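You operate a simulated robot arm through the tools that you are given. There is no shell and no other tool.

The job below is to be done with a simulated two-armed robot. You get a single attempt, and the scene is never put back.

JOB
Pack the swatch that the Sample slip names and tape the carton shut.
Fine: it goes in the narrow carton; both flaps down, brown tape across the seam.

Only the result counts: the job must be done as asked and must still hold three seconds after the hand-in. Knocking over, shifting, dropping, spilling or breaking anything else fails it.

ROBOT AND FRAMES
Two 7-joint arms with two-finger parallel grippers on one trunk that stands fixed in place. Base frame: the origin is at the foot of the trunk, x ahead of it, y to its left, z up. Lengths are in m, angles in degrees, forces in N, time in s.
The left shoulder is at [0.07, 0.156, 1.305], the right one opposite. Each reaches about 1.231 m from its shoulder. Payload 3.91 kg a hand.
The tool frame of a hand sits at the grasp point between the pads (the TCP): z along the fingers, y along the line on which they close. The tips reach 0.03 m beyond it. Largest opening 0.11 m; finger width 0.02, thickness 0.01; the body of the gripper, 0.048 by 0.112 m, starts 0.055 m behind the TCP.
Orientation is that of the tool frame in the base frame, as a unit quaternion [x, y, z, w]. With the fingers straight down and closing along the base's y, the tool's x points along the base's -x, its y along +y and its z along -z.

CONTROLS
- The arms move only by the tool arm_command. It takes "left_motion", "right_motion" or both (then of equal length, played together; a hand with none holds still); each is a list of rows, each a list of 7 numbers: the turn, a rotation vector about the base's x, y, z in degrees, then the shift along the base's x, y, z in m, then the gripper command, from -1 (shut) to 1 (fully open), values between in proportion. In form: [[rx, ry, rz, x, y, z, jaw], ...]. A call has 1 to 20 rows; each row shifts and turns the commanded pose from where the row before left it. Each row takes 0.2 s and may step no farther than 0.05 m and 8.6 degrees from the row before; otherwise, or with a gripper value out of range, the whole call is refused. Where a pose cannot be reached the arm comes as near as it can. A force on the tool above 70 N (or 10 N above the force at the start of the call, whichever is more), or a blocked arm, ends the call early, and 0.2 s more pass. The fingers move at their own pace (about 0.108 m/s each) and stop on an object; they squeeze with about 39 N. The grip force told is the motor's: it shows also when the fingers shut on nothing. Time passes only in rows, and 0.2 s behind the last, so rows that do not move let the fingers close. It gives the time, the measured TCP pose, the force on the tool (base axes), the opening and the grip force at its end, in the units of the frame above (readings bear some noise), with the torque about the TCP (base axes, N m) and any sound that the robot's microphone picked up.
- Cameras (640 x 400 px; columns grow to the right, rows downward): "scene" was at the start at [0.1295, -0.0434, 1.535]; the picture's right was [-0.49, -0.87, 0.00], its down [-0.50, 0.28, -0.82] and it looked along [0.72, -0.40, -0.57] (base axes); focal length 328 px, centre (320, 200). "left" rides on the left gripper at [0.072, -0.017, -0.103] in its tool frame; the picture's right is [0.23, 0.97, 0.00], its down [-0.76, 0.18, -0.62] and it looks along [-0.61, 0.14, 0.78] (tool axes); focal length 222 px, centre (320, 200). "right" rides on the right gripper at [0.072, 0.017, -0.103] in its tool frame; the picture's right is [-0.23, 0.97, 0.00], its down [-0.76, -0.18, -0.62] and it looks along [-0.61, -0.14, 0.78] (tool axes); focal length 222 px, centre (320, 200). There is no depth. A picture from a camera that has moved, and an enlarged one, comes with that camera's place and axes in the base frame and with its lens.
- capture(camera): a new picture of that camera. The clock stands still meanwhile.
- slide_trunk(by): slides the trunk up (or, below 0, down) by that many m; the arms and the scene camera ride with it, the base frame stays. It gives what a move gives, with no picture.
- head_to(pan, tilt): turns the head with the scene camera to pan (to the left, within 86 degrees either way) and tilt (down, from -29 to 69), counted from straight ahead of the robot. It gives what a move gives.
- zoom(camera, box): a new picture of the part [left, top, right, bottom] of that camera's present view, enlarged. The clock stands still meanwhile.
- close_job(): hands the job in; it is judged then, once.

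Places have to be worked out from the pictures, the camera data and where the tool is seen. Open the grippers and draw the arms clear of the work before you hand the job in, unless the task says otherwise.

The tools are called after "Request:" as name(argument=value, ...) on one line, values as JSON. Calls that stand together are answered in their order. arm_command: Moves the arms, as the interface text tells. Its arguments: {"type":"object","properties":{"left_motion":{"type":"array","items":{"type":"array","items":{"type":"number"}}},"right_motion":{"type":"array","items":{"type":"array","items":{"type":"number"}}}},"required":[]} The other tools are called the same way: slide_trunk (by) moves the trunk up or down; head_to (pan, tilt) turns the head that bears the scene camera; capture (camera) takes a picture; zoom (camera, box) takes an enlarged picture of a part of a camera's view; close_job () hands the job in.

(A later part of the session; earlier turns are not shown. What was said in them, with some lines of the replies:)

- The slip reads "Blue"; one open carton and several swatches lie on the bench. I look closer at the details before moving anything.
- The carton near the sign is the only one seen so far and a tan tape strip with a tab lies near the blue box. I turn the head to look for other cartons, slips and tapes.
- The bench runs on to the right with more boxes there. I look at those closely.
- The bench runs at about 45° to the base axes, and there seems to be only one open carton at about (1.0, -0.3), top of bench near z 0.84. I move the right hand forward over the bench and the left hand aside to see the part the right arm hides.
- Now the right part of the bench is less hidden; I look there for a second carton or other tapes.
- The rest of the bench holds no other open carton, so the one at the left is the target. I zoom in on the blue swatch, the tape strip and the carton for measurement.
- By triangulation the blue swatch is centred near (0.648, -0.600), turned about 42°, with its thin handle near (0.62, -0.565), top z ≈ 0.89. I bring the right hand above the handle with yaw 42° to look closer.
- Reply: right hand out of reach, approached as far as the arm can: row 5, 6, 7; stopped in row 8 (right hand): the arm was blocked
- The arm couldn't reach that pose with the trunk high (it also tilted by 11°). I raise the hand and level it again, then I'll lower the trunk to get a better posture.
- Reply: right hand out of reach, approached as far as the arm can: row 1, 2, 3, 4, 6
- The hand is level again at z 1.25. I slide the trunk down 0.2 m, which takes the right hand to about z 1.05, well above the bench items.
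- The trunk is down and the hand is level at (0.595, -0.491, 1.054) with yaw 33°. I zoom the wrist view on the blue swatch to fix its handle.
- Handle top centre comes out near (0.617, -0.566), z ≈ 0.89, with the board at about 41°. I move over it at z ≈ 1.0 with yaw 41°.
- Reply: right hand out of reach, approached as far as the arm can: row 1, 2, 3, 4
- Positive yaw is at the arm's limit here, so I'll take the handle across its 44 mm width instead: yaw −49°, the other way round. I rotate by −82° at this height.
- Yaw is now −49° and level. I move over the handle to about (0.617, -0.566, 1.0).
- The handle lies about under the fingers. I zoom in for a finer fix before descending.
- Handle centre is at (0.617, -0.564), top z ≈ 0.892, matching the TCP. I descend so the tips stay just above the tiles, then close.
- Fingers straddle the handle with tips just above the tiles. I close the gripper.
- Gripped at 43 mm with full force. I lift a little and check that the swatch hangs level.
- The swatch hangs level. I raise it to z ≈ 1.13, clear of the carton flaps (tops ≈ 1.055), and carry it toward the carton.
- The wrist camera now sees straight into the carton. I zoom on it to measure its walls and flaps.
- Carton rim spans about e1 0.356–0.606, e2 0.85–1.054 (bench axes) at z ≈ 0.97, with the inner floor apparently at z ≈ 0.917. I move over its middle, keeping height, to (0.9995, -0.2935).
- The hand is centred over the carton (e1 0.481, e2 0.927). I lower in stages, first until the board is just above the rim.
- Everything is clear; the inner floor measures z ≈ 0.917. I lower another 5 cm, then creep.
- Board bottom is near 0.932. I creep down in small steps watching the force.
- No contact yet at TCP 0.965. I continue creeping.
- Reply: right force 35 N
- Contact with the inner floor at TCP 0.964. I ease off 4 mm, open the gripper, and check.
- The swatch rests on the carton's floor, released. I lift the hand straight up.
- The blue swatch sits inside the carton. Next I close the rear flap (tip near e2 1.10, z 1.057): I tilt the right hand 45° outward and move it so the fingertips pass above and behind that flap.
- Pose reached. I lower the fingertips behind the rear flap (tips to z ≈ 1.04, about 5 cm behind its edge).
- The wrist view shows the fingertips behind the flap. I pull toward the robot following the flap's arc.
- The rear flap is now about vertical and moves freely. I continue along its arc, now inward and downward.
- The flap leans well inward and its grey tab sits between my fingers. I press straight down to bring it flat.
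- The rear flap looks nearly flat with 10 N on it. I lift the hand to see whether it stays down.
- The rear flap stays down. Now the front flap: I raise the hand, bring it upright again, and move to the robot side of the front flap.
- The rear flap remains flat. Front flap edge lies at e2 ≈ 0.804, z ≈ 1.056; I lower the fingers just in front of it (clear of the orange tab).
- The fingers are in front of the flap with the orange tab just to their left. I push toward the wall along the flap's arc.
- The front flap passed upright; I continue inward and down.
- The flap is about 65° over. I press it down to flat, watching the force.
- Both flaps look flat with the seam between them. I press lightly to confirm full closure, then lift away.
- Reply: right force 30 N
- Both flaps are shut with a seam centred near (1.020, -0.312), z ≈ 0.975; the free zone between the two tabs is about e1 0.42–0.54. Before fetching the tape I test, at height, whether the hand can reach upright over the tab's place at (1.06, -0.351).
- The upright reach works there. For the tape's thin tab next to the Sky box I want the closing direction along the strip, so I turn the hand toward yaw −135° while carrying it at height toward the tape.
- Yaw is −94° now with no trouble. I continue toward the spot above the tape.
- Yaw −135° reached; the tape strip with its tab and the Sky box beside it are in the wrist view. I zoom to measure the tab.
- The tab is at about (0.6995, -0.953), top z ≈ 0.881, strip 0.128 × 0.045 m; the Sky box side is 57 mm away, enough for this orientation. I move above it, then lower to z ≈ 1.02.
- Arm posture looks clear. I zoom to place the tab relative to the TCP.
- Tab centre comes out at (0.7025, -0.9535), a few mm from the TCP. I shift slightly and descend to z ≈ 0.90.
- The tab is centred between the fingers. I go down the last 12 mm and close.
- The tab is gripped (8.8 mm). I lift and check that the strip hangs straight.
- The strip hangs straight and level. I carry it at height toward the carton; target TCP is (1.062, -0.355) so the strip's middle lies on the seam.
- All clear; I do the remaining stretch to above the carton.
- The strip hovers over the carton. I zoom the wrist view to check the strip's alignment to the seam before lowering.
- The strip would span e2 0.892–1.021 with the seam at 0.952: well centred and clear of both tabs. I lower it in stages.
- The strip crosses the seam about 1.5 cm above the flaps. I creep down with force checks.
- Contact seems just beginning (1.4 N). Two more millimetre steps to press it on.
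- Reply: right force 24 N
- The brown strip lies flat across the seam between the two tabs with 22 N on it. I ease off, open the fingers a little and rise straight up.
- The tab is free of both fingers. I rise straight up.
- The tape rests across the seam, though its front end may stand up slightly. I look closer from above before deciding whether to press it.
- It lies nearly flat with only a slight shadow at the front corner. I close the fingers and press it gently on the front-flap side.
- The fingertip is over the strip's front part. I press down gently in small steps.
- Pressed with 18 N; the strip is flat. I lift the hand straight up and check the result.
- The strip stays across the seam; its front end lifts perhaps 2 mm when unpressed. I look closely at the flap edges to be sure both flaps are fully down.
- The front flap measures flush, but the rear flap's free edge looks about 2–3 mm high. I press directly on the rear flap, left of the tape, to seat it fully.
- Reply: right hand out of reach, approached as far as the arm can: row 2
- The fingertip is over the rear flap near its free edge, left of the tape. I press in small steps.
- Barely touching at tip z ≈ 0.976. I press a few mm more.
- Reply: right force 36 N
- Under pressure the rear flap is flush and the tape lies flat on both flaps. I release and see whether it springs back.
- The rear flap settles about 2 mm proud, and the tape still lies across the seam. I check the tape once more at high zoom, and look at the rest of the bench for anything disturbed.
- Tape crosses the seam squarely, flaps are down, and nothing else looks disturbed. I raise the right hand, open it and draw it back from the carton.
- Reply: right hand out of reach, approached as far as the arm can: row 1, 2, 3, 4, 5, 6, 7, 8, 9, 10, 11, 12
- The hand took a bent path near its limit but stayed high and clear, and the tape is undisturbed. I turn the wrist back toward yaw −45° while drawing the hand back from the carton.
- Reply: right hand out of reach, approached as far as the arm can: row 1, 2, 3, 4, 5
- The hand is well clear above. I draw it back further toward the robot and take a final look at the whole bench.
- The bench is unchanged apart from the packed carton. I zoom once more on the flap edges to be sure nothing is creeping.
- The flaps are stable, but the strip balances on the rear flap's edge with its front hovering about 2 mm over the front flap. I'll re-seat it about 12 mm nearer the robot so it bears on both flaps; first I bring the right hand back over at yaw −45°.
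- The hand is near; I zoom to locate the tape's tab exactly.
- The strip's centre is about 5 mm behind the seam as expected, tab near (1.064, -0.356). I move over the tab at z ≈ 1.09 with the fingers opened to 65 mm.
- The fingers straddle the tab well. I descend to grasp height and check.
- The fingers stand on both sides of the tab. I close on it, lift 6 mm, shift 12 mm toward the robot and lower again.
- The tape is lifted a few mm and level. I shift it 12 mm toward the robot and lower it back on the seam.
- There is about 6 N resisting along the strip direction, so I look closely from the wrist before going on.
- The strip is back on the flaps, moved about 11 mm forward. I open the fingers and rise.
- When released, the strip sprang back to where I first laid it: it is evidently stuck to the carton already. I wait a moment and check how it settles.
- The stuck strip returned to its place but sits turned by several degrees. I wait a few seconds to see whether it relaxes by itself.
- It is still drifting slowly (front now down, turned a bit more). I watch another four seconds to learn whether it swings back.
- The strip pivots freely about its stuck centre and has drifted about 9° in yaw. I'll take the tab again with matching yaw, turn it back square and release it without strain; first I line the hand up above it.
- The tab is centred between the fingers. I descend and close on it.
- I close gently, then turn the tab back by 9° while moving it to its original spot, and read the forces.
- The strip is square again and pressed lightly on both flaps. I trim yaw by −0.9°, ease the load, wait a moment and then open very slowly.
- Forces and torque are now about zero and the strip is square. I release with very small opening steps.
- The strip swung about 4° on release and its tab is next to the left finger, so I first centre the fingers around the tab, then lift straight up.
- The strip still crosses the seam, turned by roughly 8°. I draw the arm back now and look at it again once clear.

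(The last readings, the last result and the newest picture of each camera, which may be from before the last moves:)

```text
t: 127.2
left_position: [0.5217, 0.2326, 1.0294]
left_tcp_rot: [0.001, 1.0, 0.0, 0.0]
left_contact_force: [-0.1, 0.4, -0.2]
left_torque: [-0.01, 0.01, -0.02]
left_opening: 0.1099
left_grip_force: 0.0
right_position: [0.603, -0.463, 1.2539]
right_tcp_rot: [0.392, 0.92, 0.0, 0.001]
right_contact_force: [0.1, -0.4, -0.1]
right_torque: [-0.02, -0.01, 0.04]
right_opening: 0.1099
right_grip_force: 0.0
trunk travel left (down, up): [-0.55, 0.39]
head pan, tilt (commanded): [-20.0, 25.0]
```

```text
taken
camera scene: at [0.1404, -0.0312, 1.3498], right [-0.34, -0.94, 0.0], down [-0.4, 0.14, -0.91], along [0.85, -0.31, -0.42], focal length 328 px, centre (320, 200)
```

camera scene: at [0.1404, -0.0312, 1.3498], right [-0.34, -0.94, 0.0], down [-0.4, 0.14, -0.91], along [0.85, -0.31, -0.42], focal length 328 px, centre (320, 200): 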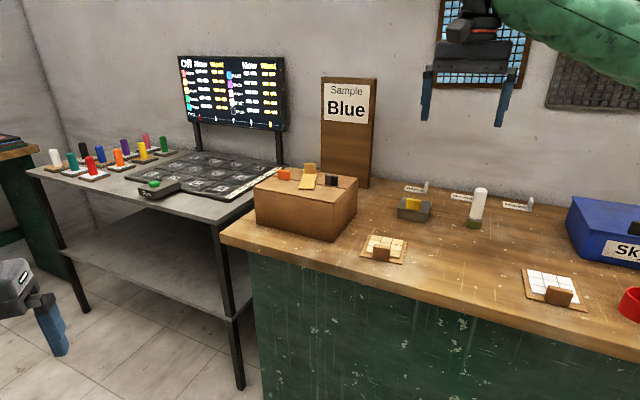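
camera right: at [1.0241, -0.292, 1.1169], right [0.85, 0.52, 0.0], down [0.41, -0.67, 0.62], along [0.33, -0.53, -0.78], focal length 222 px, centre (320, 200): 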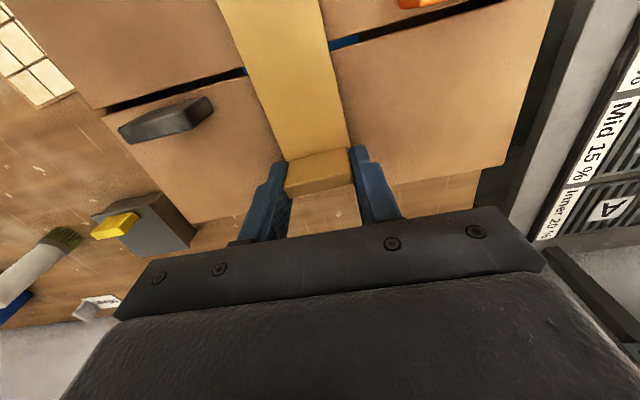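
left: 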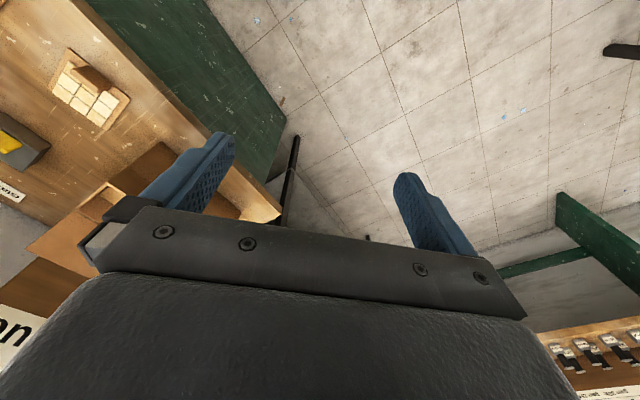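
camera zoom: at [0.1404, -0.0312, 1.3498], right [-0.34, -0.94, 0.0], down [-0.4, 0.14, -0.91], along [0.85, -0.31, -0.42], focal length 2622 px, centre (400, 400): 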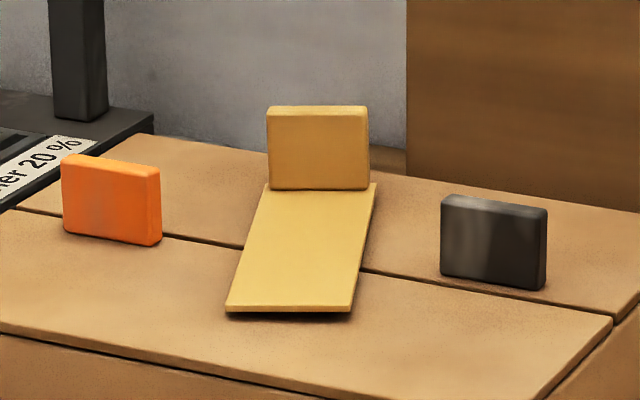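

The strip has kept turning slowly (now ~18°): it is free to pivot about its centre, so I must stop it and square it up. Gripping across the tab's faces (yaw −135°) aligned it cleanly the first time, so I return in that orientation.

Request:
arm_command(right_motion=[[0, 0, -8.1, 0.0388, 0.0057, -0.0076, 0.3], [0, 0, -8.1, 0.0388, 0.0057, -0.0076, 0.3], [0, 0, -8.1, 0.0388, 0.0057, -0.0076, 0.3], [0, 0, -8.1, 0.0388, 0.0057, -0.0076, 0.3], [0, 0, -8.1, 0.0388, 0.0057, -0.0076, 0.3], [0, 0, -8.1, 0.0388, 0.0057, -0.0076, 0.3], [0, 0, -8.1, 0.0388, 0.0057, -0.0076, 0.3], [0, 0, -8.1, 0.0388, 0.0057, -0.0076, 0.3], [0, 0, -8.1, 0.0388, 0.0057, -0.0076, 0.3], [0, 0, -8.1, 0.0388, 0.0057, -0.0076, 0.3], [0, 0, -8.1, 0.0388, 0.0057, -0.0076, 0.3]])

Request:
capture(camera="right")

Request:
zoom(camera="scene", box=[275, 150, 345, 200])

```text
t: 129.7
left_position: [0.522, 0.2326, 1.0299]
left_tcp_rot: [0.0, 1.0, -0.001, -0.001]
left_contact_force: [0.2, -0.8, 0.7]
left_torque: [-0.02, 0.0, 0.02]
left_opening: 0.1103
left_grip_force: 0.0
right_position: [1.031, -0.3992, 1.1711]
right_tcp_rot: [0.926, 0.378, -0.001, 0.001]
right_contact_force: [0.1, 0.5, -0.3]
right_torque: [0.01, 0.01, -0.03]
right_opening: 0.0714
right_grip_force: 0.0
trunk travel left (down, up): [-0.55, 0.39]
head pan, tilt (commanded): [-20.0, 25.0]
```

```text
taken
camera right: at [1.095, -0.3603, 1.2737], right [0.52, -0.85, 0.0], down [-0.67, -0.4, 0.63], along [-0.53, -0.33, -0.78], focal length 222 px, centre (320, 200)
```

right: 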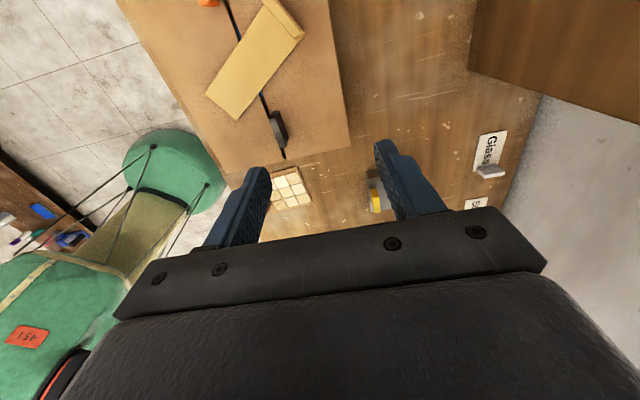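

```text
8.00 times, centred on (310, 175) of scene
camera zoom: at [0.1404, -0.0298, 1.3499], right [-0.34, -0.94, 0.0], down [-0.4, 0.14, -0.91], along [0.85, -0.31, -0.42], focal length 2622 px, centre (400, 400)
```

zoom: 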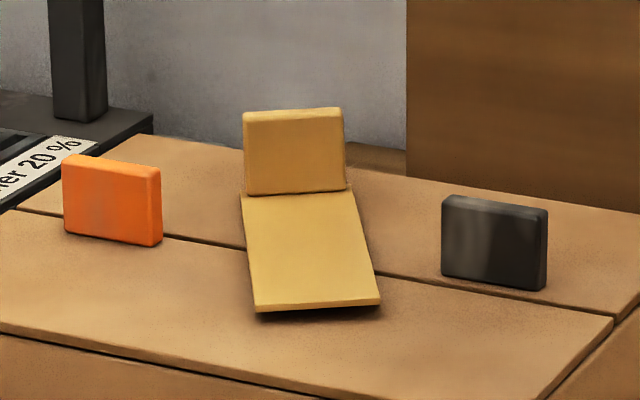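

It turns at about 4°/s (now ~28°). I lower over the tab with the hand turned to match it (about +32°), then check before closing.

Request:
arm_command(right_motion=[[0, 0, 8, 0.0124, 0.0176, -0.03, 0.3], [0, 0, 8, 0.0124, 0.0176, -0.03, 0.3], [0, 0, 8, 0.0124, 0.0176, -0.03, 0.3], [0, 0, 8, 0.0124, 0.0176, -0.03, 0.3]])

Request:
capture(camera="right")

Request:
zoom(camera="scene", box=[275, 140, 345, 190])

```text
t: 130.7
left_position: [0.5222, 0.2321, 1.0294]
left_tcp_rot: [0.0, 1.0, 0.0, -0.001]
left_contact_force: [1.1, 0.2, -0.6]
left_torque: [0.04, 0.0, 0.0]
left_opening: 0.1099
left_grip_force: 0.1
right_position: [1.0786, -0.3292, 1.0501]
right_tcp_rot: [0.784, 0.621, -0.002, 0.001]
right_contact_force: [0.6, 0.0, -0.2]
right_torque: [-0.01, -0.02, 0.02]
right_opening: 0.0717
right_grip_force: 0.1
trunk travel left (down, up): [-0.55, 0.39]
head pan, tilt (commanded): [-20.0, 25.0]
```

```text
taken
camera right: at [1.1134, -0.2635, 1.1536], right [0.9, -0.44, 0.0], down [-0.35, -0.7, 0.63], along [-0.28, -0.56, -0.78], focal length 222 px, centre (320, 200)
```

right: 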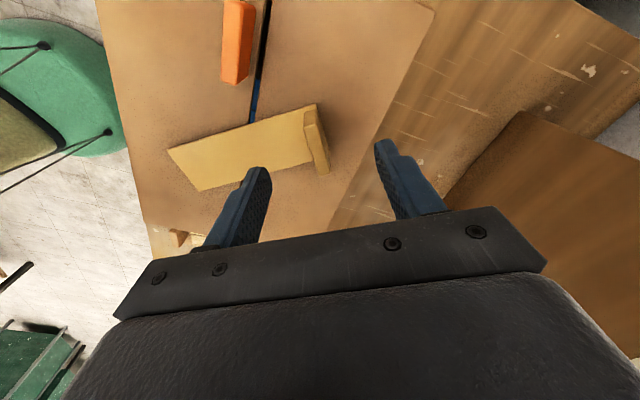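

```text
8.00 times, centred on (310, 165) of scene
camera zoom: at [0.1402, -0.0308, 1.3499], right [-0.34, -0.94, 0.0], down [-0.4, 0.14, -0.91], along [0.85, -0.31, -0.42], focal length 2622 px, centre (400, 480)
```

zoom: 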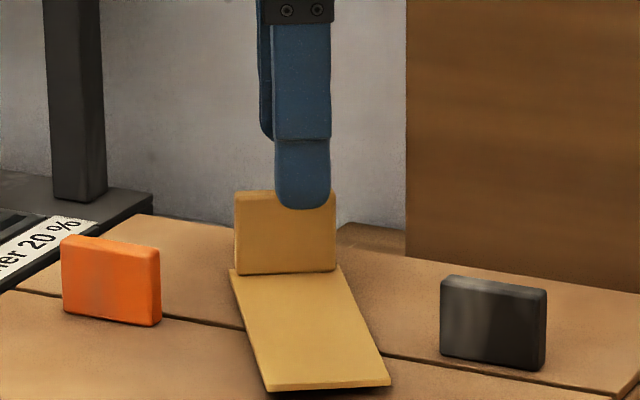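

The hand matches the strip's angle and the tab lies midway between the fingers. I lower and close on it.

Request:
arm_command(right_motion=[[0, 0, 0.5, 0.0005, 0.0005, -0.037, 0.3], [0, 0, 0.5, 0, 0, 0, -0.2], [0, 0, 0, 0, 0, 0, -0.7], [0, 0, 0, 0, 0, 0, -1], [0, 0, 0, 0, 0, 0, -1]])

Request:
capture(camera="right")

Request:
zoom(camera="scene", box=[275, 140, 345, 190])

```text
t: 131.8
left_position: [0.5205, 0.232, 1.0313]
left_tcp_rot: [0.0, 1.0, -0.001, 0.001]
left_contact_force: [0.6, -0.2, 0.2]
left_torque: [-0.02, 0.02, -0.02]
left_opening: 0.11
left_grip_force: 0.1
right_position: [1.079, -0.3288, 1.0136]
right_tcp_rot: [0.779, 0.627, 0.0, 0.001]
right_contact_force: [-0.5, -0.7, 0.6]
right_torque: [0.02, 0.05, 0.0]
right_opening: 0.0086
right_grip_force: 39.0
trunk travel left (down, up): [-0.55, 0.39]
head pan, tilt (commanded): [-20.0, 25.0]
```

```text
taken
camera right: at [1.1119, -0.2627, 1.1166], right [0.9, -0.43, 0.0], down [-0.34, -0.7, 0.62], along [-0.27, -0.56, -0.78], focal length 222 px, centre (320, 200)
```

right: 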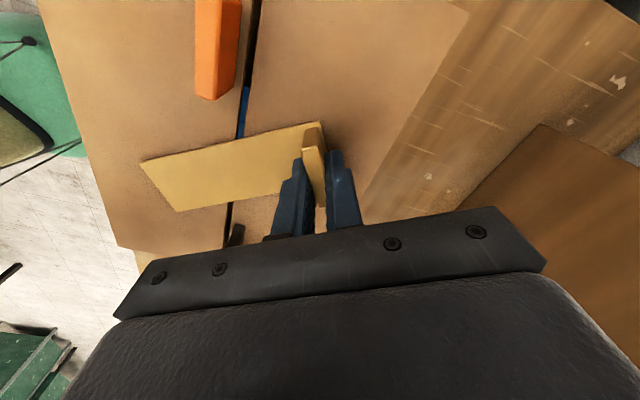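

```text
8.00 times, centred on (310, 165) of scene
camera zoom: at [0.1393, -0.0315, 1.35], right [-0.34, -0.94, 0.0], down [-0.4, 0.14, -0.91], along [0.85, -0.31, -0.42], focal length 2622 px, centre (400, 480)
```

zoom: 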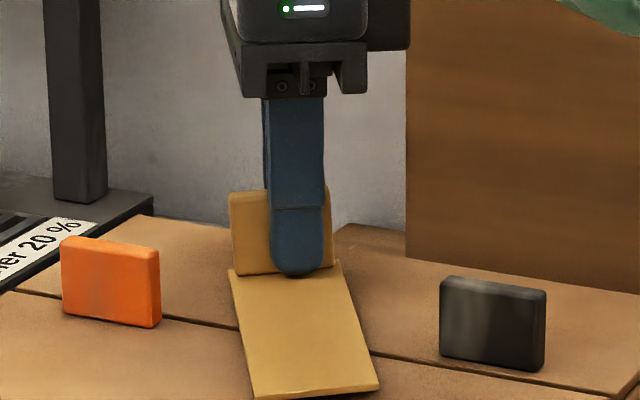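

Gripped with no strain. I now turn the strip back square, following the arc about its centre.

Request:
arm_command(right_motion=[[0, 0, -6.6, -0.0019, -0.0064, 0, -1], [0, 0, -6.6, -0.0026, -0.0061, 0, -1], [0, 0, -6.6, -0.0032, -0.0057, 0, -1], [0, 0, -6.6, -0.0038, -0.0053, 0, -1], [0, 0, -6.6, -0.0044, -0.0048, 0, -1], [0, 0, 0, 0, 0, 0, -1], [0, 0, 0, 0, 0, 0, -1]])

Request:
capture(camera="right")

Request:
zoom(camera="scene", box=[275, 150, 345, 200])

```text
t: 133.4
left_position: [0.5205, 0.2322, 1.0301]
left_tcp_rot: [0.0, 1.0, 0.0, 0.0]
left_contact_force: [-0.6, 0.1, 0.0]
left_torque: [0.0, -0.02, -0.05]
left_opening: 0.11
left_grip_force: 0.1
right_position: [1.0626, -0.3563, 1.0128]
right_tcp_rot: [0.925, 0.38, 0.0, 0.0]
right_contact_force: [-1.1, -0.3, 0.0]
right_torque: [0.0, 0.05, 0.06]
right_opening: 0.0087
right_grip_force: 38.6
trunk travel left (down, up): [-0.55, 0.39]
head pan, tilt (commanded): [-20.0, 25.0]
```

```text
taken
camera right: at [1.1275, -0.3192, 1.1164], right [0.52, -0.85, 0.0], down [-0.67, -0.41, 0.62], along [-0.53, -0.33, -0.78], focal length 222 px, centre (320, 200)
```

right: 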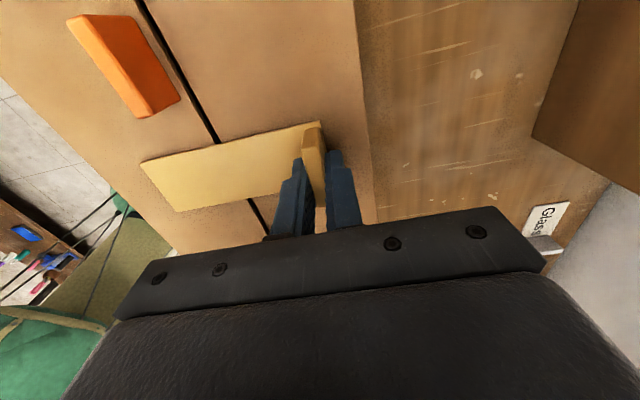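

```text
8.00 times, centred on (310, 175) of scene
camera zoom: at [0.139, -0.0316, 1.3501], right [-0.34, -0.94, 0.0], down [-0.4, 0.14, -0.91], along [0.85, -0.31, -0.42], focal length 2622 px, centre (400, 400)
```

zoom: 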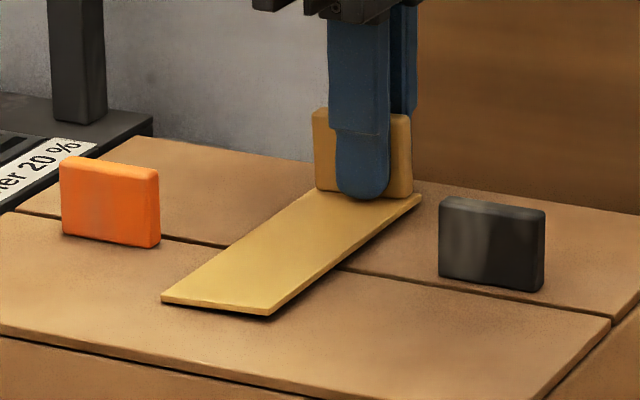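

The strip is square across the seam again with almost no force on it. I trim 1° and release very slowly, as in the first placement that stayed still.

Request:
arm_command(right_motion=[[0, 0, 1.2, 0.0005, 0.0007, 0, -1], [0, 0, 0, 0, 0, 0, -1], [0, 0, 0, 0, 0, 0, -1], [0, 0, 0, 0, 0, 0, -0.84], [0, 0, 0, 0, 0, 0, -0.82], [0, 0, 0, 0, 0, 0, -0.8], [0, 0, 0, 0, 0, 0, -0.76], [0, 0, 0, 0, 0, 0, -0.7], [0, 0, 0, 0, 0, 0, -0.6], [0, 0, 0, 0, 0, 0, -0.45], [0, 0, 0, 0, 0, 0, -0.4], [0, 0, 0, 0, 0, 0, -0.4]])

Request:
capture(camera="right")

Request:
zoom(camera="scene", box=[275, 150, 345, 200])

```text
t: 136.1
left_position: [0.5212, 0.232, 1.031]
left_tcp_rot: [-0.001, 1.0, 0.001, -0.001]
left_contact_force: [0.2, 0.2, 0.7]
left_torque: [-0.01, 0.01, 0.02]
left_opening: 0.1101
left_grip_force: 0.0
right_position: [1.0629, -0.3568, 1.0128]
right_tcp_rot: [0.921, 0.39, -0.002, 0.001]
right_contact_force: [0.8, -1.4, 0.0]
right_torque: [0.01, -0.04, 0.02]
right_opening: 0.0332
right_grip_force: 0.1
trunk travel left (down, up): [-0.55, 0.39]
head pan, tilt (commanded): [-20.0, 25.0]
```

```text
taken
camera right: at [1.1274, -0.3167, 1.1164], right [0.54, -0.84, 0.0], down [-0.66, -0.42, 0.63], along [-0.53, -0.34, -0.78], focal length 222 px, centre (320, 200)
```

right: 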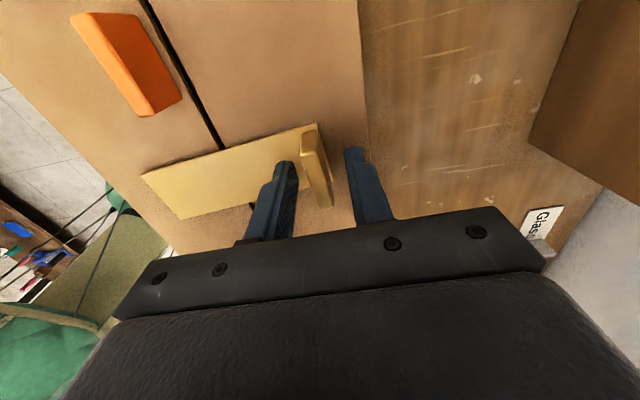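

```text
8.00 times, centred on (310, 175) of scene
camera zoom: at [0.1393, -0.0314, 1.35], right [-0.34, -0.94, 0.0], down [-0.4, 0.14, -0.91], along [0.85, -0.31, -0.42], focal length 2622 px, centre (400, 400)
```

zoom: 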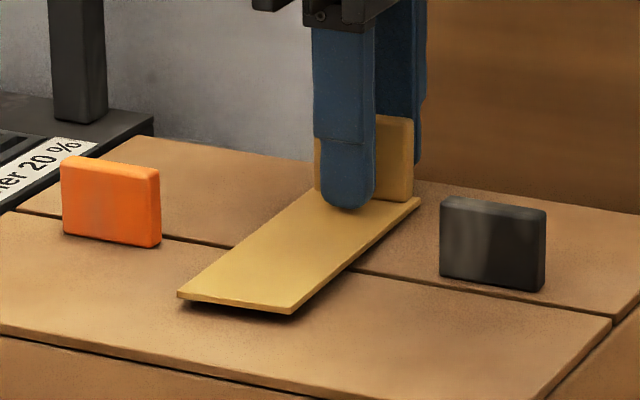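

Released; the tab stands free between the fingers. I hold still one second to see whether the strip drifts before lifting.

Request:
arm_command(right_motion=[[0, 0, 0, 0, 0, 0, -0.4], [0, 0, 0, 0, 0, 0, -0.4], [0, 0, 0, 0, 0, 0, -0.4], [0, 0, 0, 0, 0, 0, -0.4], [0, 0, 0, 0, 0, 0, -0.4], [0, 0, 0, 0, 0, 0, -0.4], [0, 0, 0, 0, 0, 0, -0.4], [0, 0, 0, 0, 0, 0, -0.4]])

Request:
capture(camera="right")

Request:
zoom(camera="scene", box=[275, 150, 345, 200])

```text
t: 137.8
left_position: [0.5217, 0.2315, 1.031]
left_tcp_rot: [-0.001, 1.0, -0.001, 0.0]
left_contact_force: [0.9, 0.1, 0.8]
left_torque: [-0.01, -0.02, 0.01]
left_opening: 0.1101
left_grip_force: 0.1
right_position: [1.0627, -0.3559, 1.0135]
right_tcp_rot: [0.921, 0.39, -0.002, 0.0]
right_contact_force: [-0.2, -0.1, 0.2]
right_torque: [0.0, -0.03, 0.01]
right_opening: 0.0333
right_grip_force: 0.0
trunk travel left (down, up): [-0.55, 0.39]
head pan, tilt (commanded): [-20.0, 25.0]
```

```text
taken
camera right: at [1.1274, -0.3167, 1.1164], right [0.54, -0.84, 0.0], down [-0.66, -0.42, 0.63], along [-0.53, -0.34, -0.78], focal length 222 px, centre (320, 200)
```

right: 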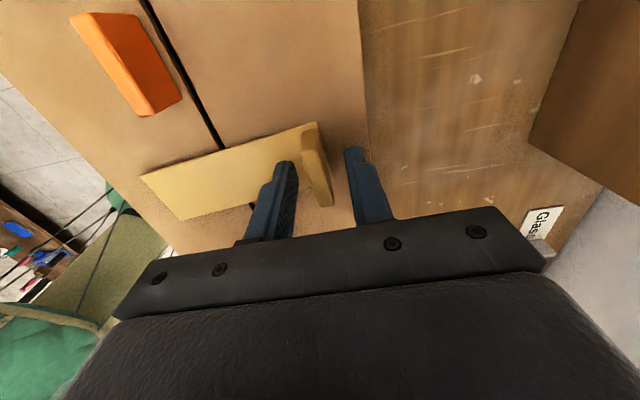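

```text
8.00 times, centred on (310, 175) of scene
camera zoom: at [0.1393, -0.0314, 1.35], right [-0.34, -0.94, 0.0], down [-0.4, 0.14, -0.91], along [0.85, -0.31, -0.42], focal length 2622 px, centre (400, 400)
```

zoom: 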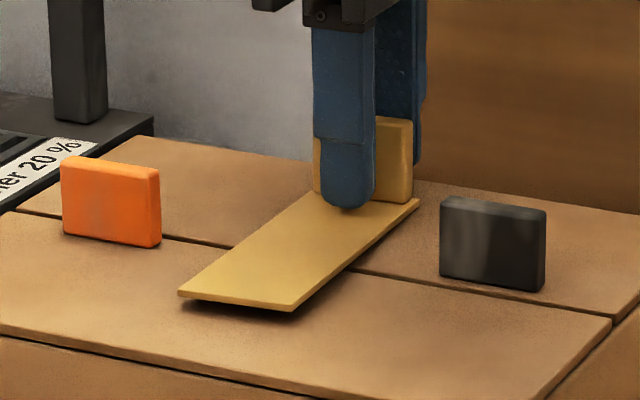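

No drift at all: the strip rests still and square (within ~1.5°). I lift straight up slowly without touching the tab.

Request:
arm_command(right_motion=[[0, 0, 0, 0, 0, 0.01, -0.4], [0, 0, 0, 0, 0, 0.02, -0.4], [0, 0, 0, 0, 0, 0.03, -0.4], [0, 0, 0, 0, 0, 0.04, -0.4], [0, 0, 0, 0, 0, 0.04, -0.4], [0, 0, 0, 0, 0, 0, -0.4]])

Request:
zoom(camera="scene", box=[275, 150, 345, 200])

```text
t: 139.2
left_position: [0.5205, 0.2313, 1.0301]
left_tcp_rot: [-0.001, 1.0, 0.0, -0.001]
left_contact_force: [0.3, 0.5, 0.9]
left_torque: [-0.01, 0.01, -0.02]
left_opening: 0.11
left_grip_force: 0.0
right_position: [1.0627, -0.3576, 1.1531]
right_tcp_rot: [0.921, 0.389, -0.002, 0.001]
right_contact_force: [0.5, 0.1, -0.3]
right_torque: [0.02, 0.0, 0.02]
right_opening: 0.0329
right_grip_force: 0.0
trunk travel left (down, up): [-0.55, 0.39]
head pan, tilt (commanded): [-20.0, 25.0]
```

```text
8.00 times, centred on (310, 175) of scene
camera zoom: at [0.1399, -0.0321, 1.3499], right [-0.34, -0.94, 0.0], down [-0.4, 0.14, -0.91], along [0.85, -0.31, -0.42], focal length 2622 px, centre (400, 400)
```

zoom: 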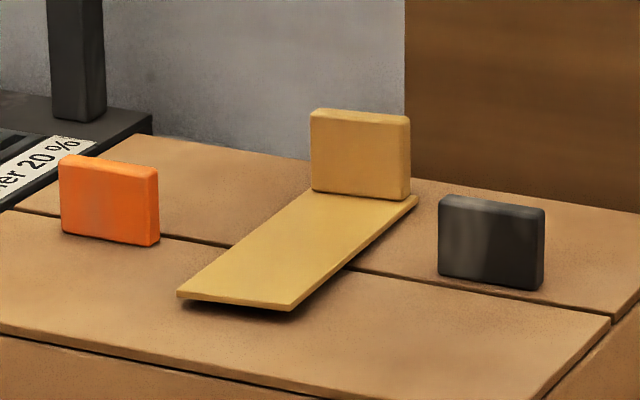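

The strip stays put, square across the seam. I retreat along the path I came: first toward the right over the bench at height, then turn the wrist back.

Request:
arm_command(right_motion=[[0, 0, 0, 0, 0, 0.025, -0.4], [0, 0, 0, -0.024, -0.04, 0.005, -0.4], [0, 0, 0, -0.024, -0.04, 0.005, -0.4], [0, 0, 0, -0.024, -0.04, 0.005, -0.4], [0, 0, 0, -0.024, -0.04, 0.005, -0.4], [0, 0, 8, -0.035, 0, 0.005, 0], [0, 0, 8, -0.035, 0, 0.005, 0.5], [0, 0, 8, -0.035, 0, 0.005, 1], [0, 0, 8, -0.035, 0, 0.005, 1], [0, 0, 8, -0.035, 0.01, 0.005, 1], [0, 0, 8, -0.035, 0.01, 0, 1], [0, 0, 8, -0.035, 0.01, 0, 1], [0, 0, 8, -0.035, 0.01, 0, 1], [0, 0, 8, -0.035, 0.01, 0, 1], [0, 0, 0, 0, 0, 0, 1]])

Request:
zoom(camera="scene", box=[275, 150, 345, 200])

Request:
capture(camera="scene")

```text
t: 142.4
left_position: [0.5211, 0.232, 1.0302]
left_tcp_rot: [-0.001, 1.0, 0.0, 0.0]
left_contact_force: [-0.2, 0.0, -0.3]
left_torque: [0.01, 0.03, -0.01]
left_opening: 0.1099
left_grip_force: 0.0
right_position: [0.6524, -0.4662, 1.2234]
right_tcp_rot: [0.516, 0.856, -0.001, 0.0]
right_contact_force: [0.5, -0.6, -0.2]
right_torque: [0.02, 0.0, 0.01]
right_opening: 0.11
right_grip_force: 0.1
trunk travel left (down, up): [-0.55, 0.39]
head pan, tilt (commanded): [-20.0, 25.0]
```

```text
8.00 times, centred on (310, 175) of scene
camera zoom: at [0.1399, -0.0314, 1.3499], right [-0.34, -0.94, 0.0], down [-0.4, 0.14, -0.91], along [0.85, -0.31, -0.42], focal length 2622 px, centre (400, 400)
```

zoom: 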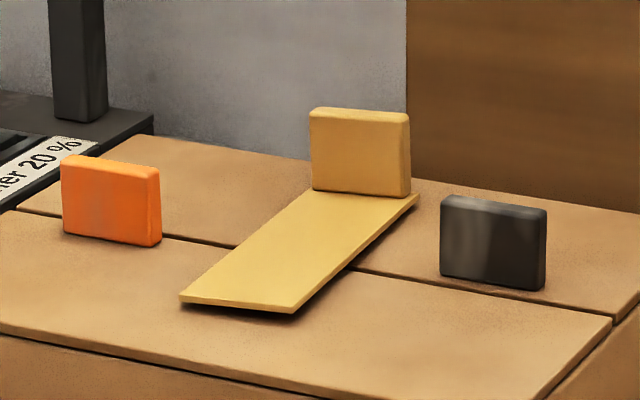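

```text
taken
camera scene: at [0.1399, -0.0314, 1.3499], right [-0.34, -0.94, 0.0], down [-0.4, 0.14, -0.91], along [0.85, -0.31, -0.42], focal length 328 px, centre (320, 200)
```

scene: 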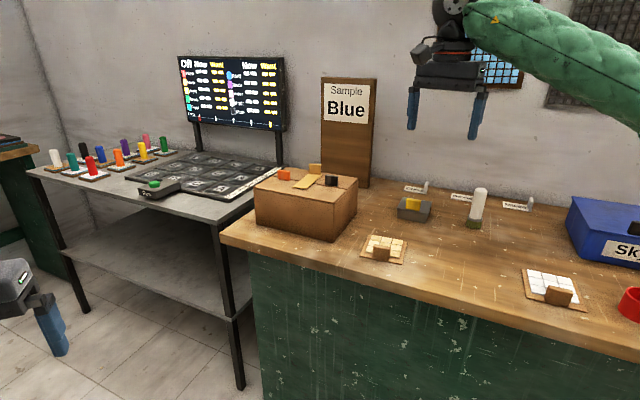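

The strip lies still and square across the seam, both flaps are down with the blue swatch inside, both grippers are open and clear, and the rest of the bench is undisturbed. I hand the job in.

Request:
close_job()

```text
The job is handed in.
```

The blue swatch is in the carton, both flaps are down, and the brown tape lies across the seam. The job is handed in; I don't know yet how it was judged.

- **Swatch:** The Sample slip reads "Blue", so I packed the blue-tile swatch. It sits flat on the carton's inner floor.
- **Carton:** I saw only one open carton on the bench, so I took it as the narrow one.
- **Flaps:** The front flap is flush. The rear flap springs back about 2–3 mm at its free edge after being pressed.
- **Tape:** The strip crosses the seam close to square, within about 2–3°. Its front end hovers about 2–3 mm above the front flap instead of lying fully flat.
- **Re-seating the tape:** I tried to move the tape forward to fix the hover. It had already stuck, so it sprang back, and it then turned slowly to about 30° off square. I squared it up again and let go, and it barely moved in the last few seconds before hand-in.

Nothing else on the bench looked disturbed. Both grippers are open and the arms are clear of the carton.
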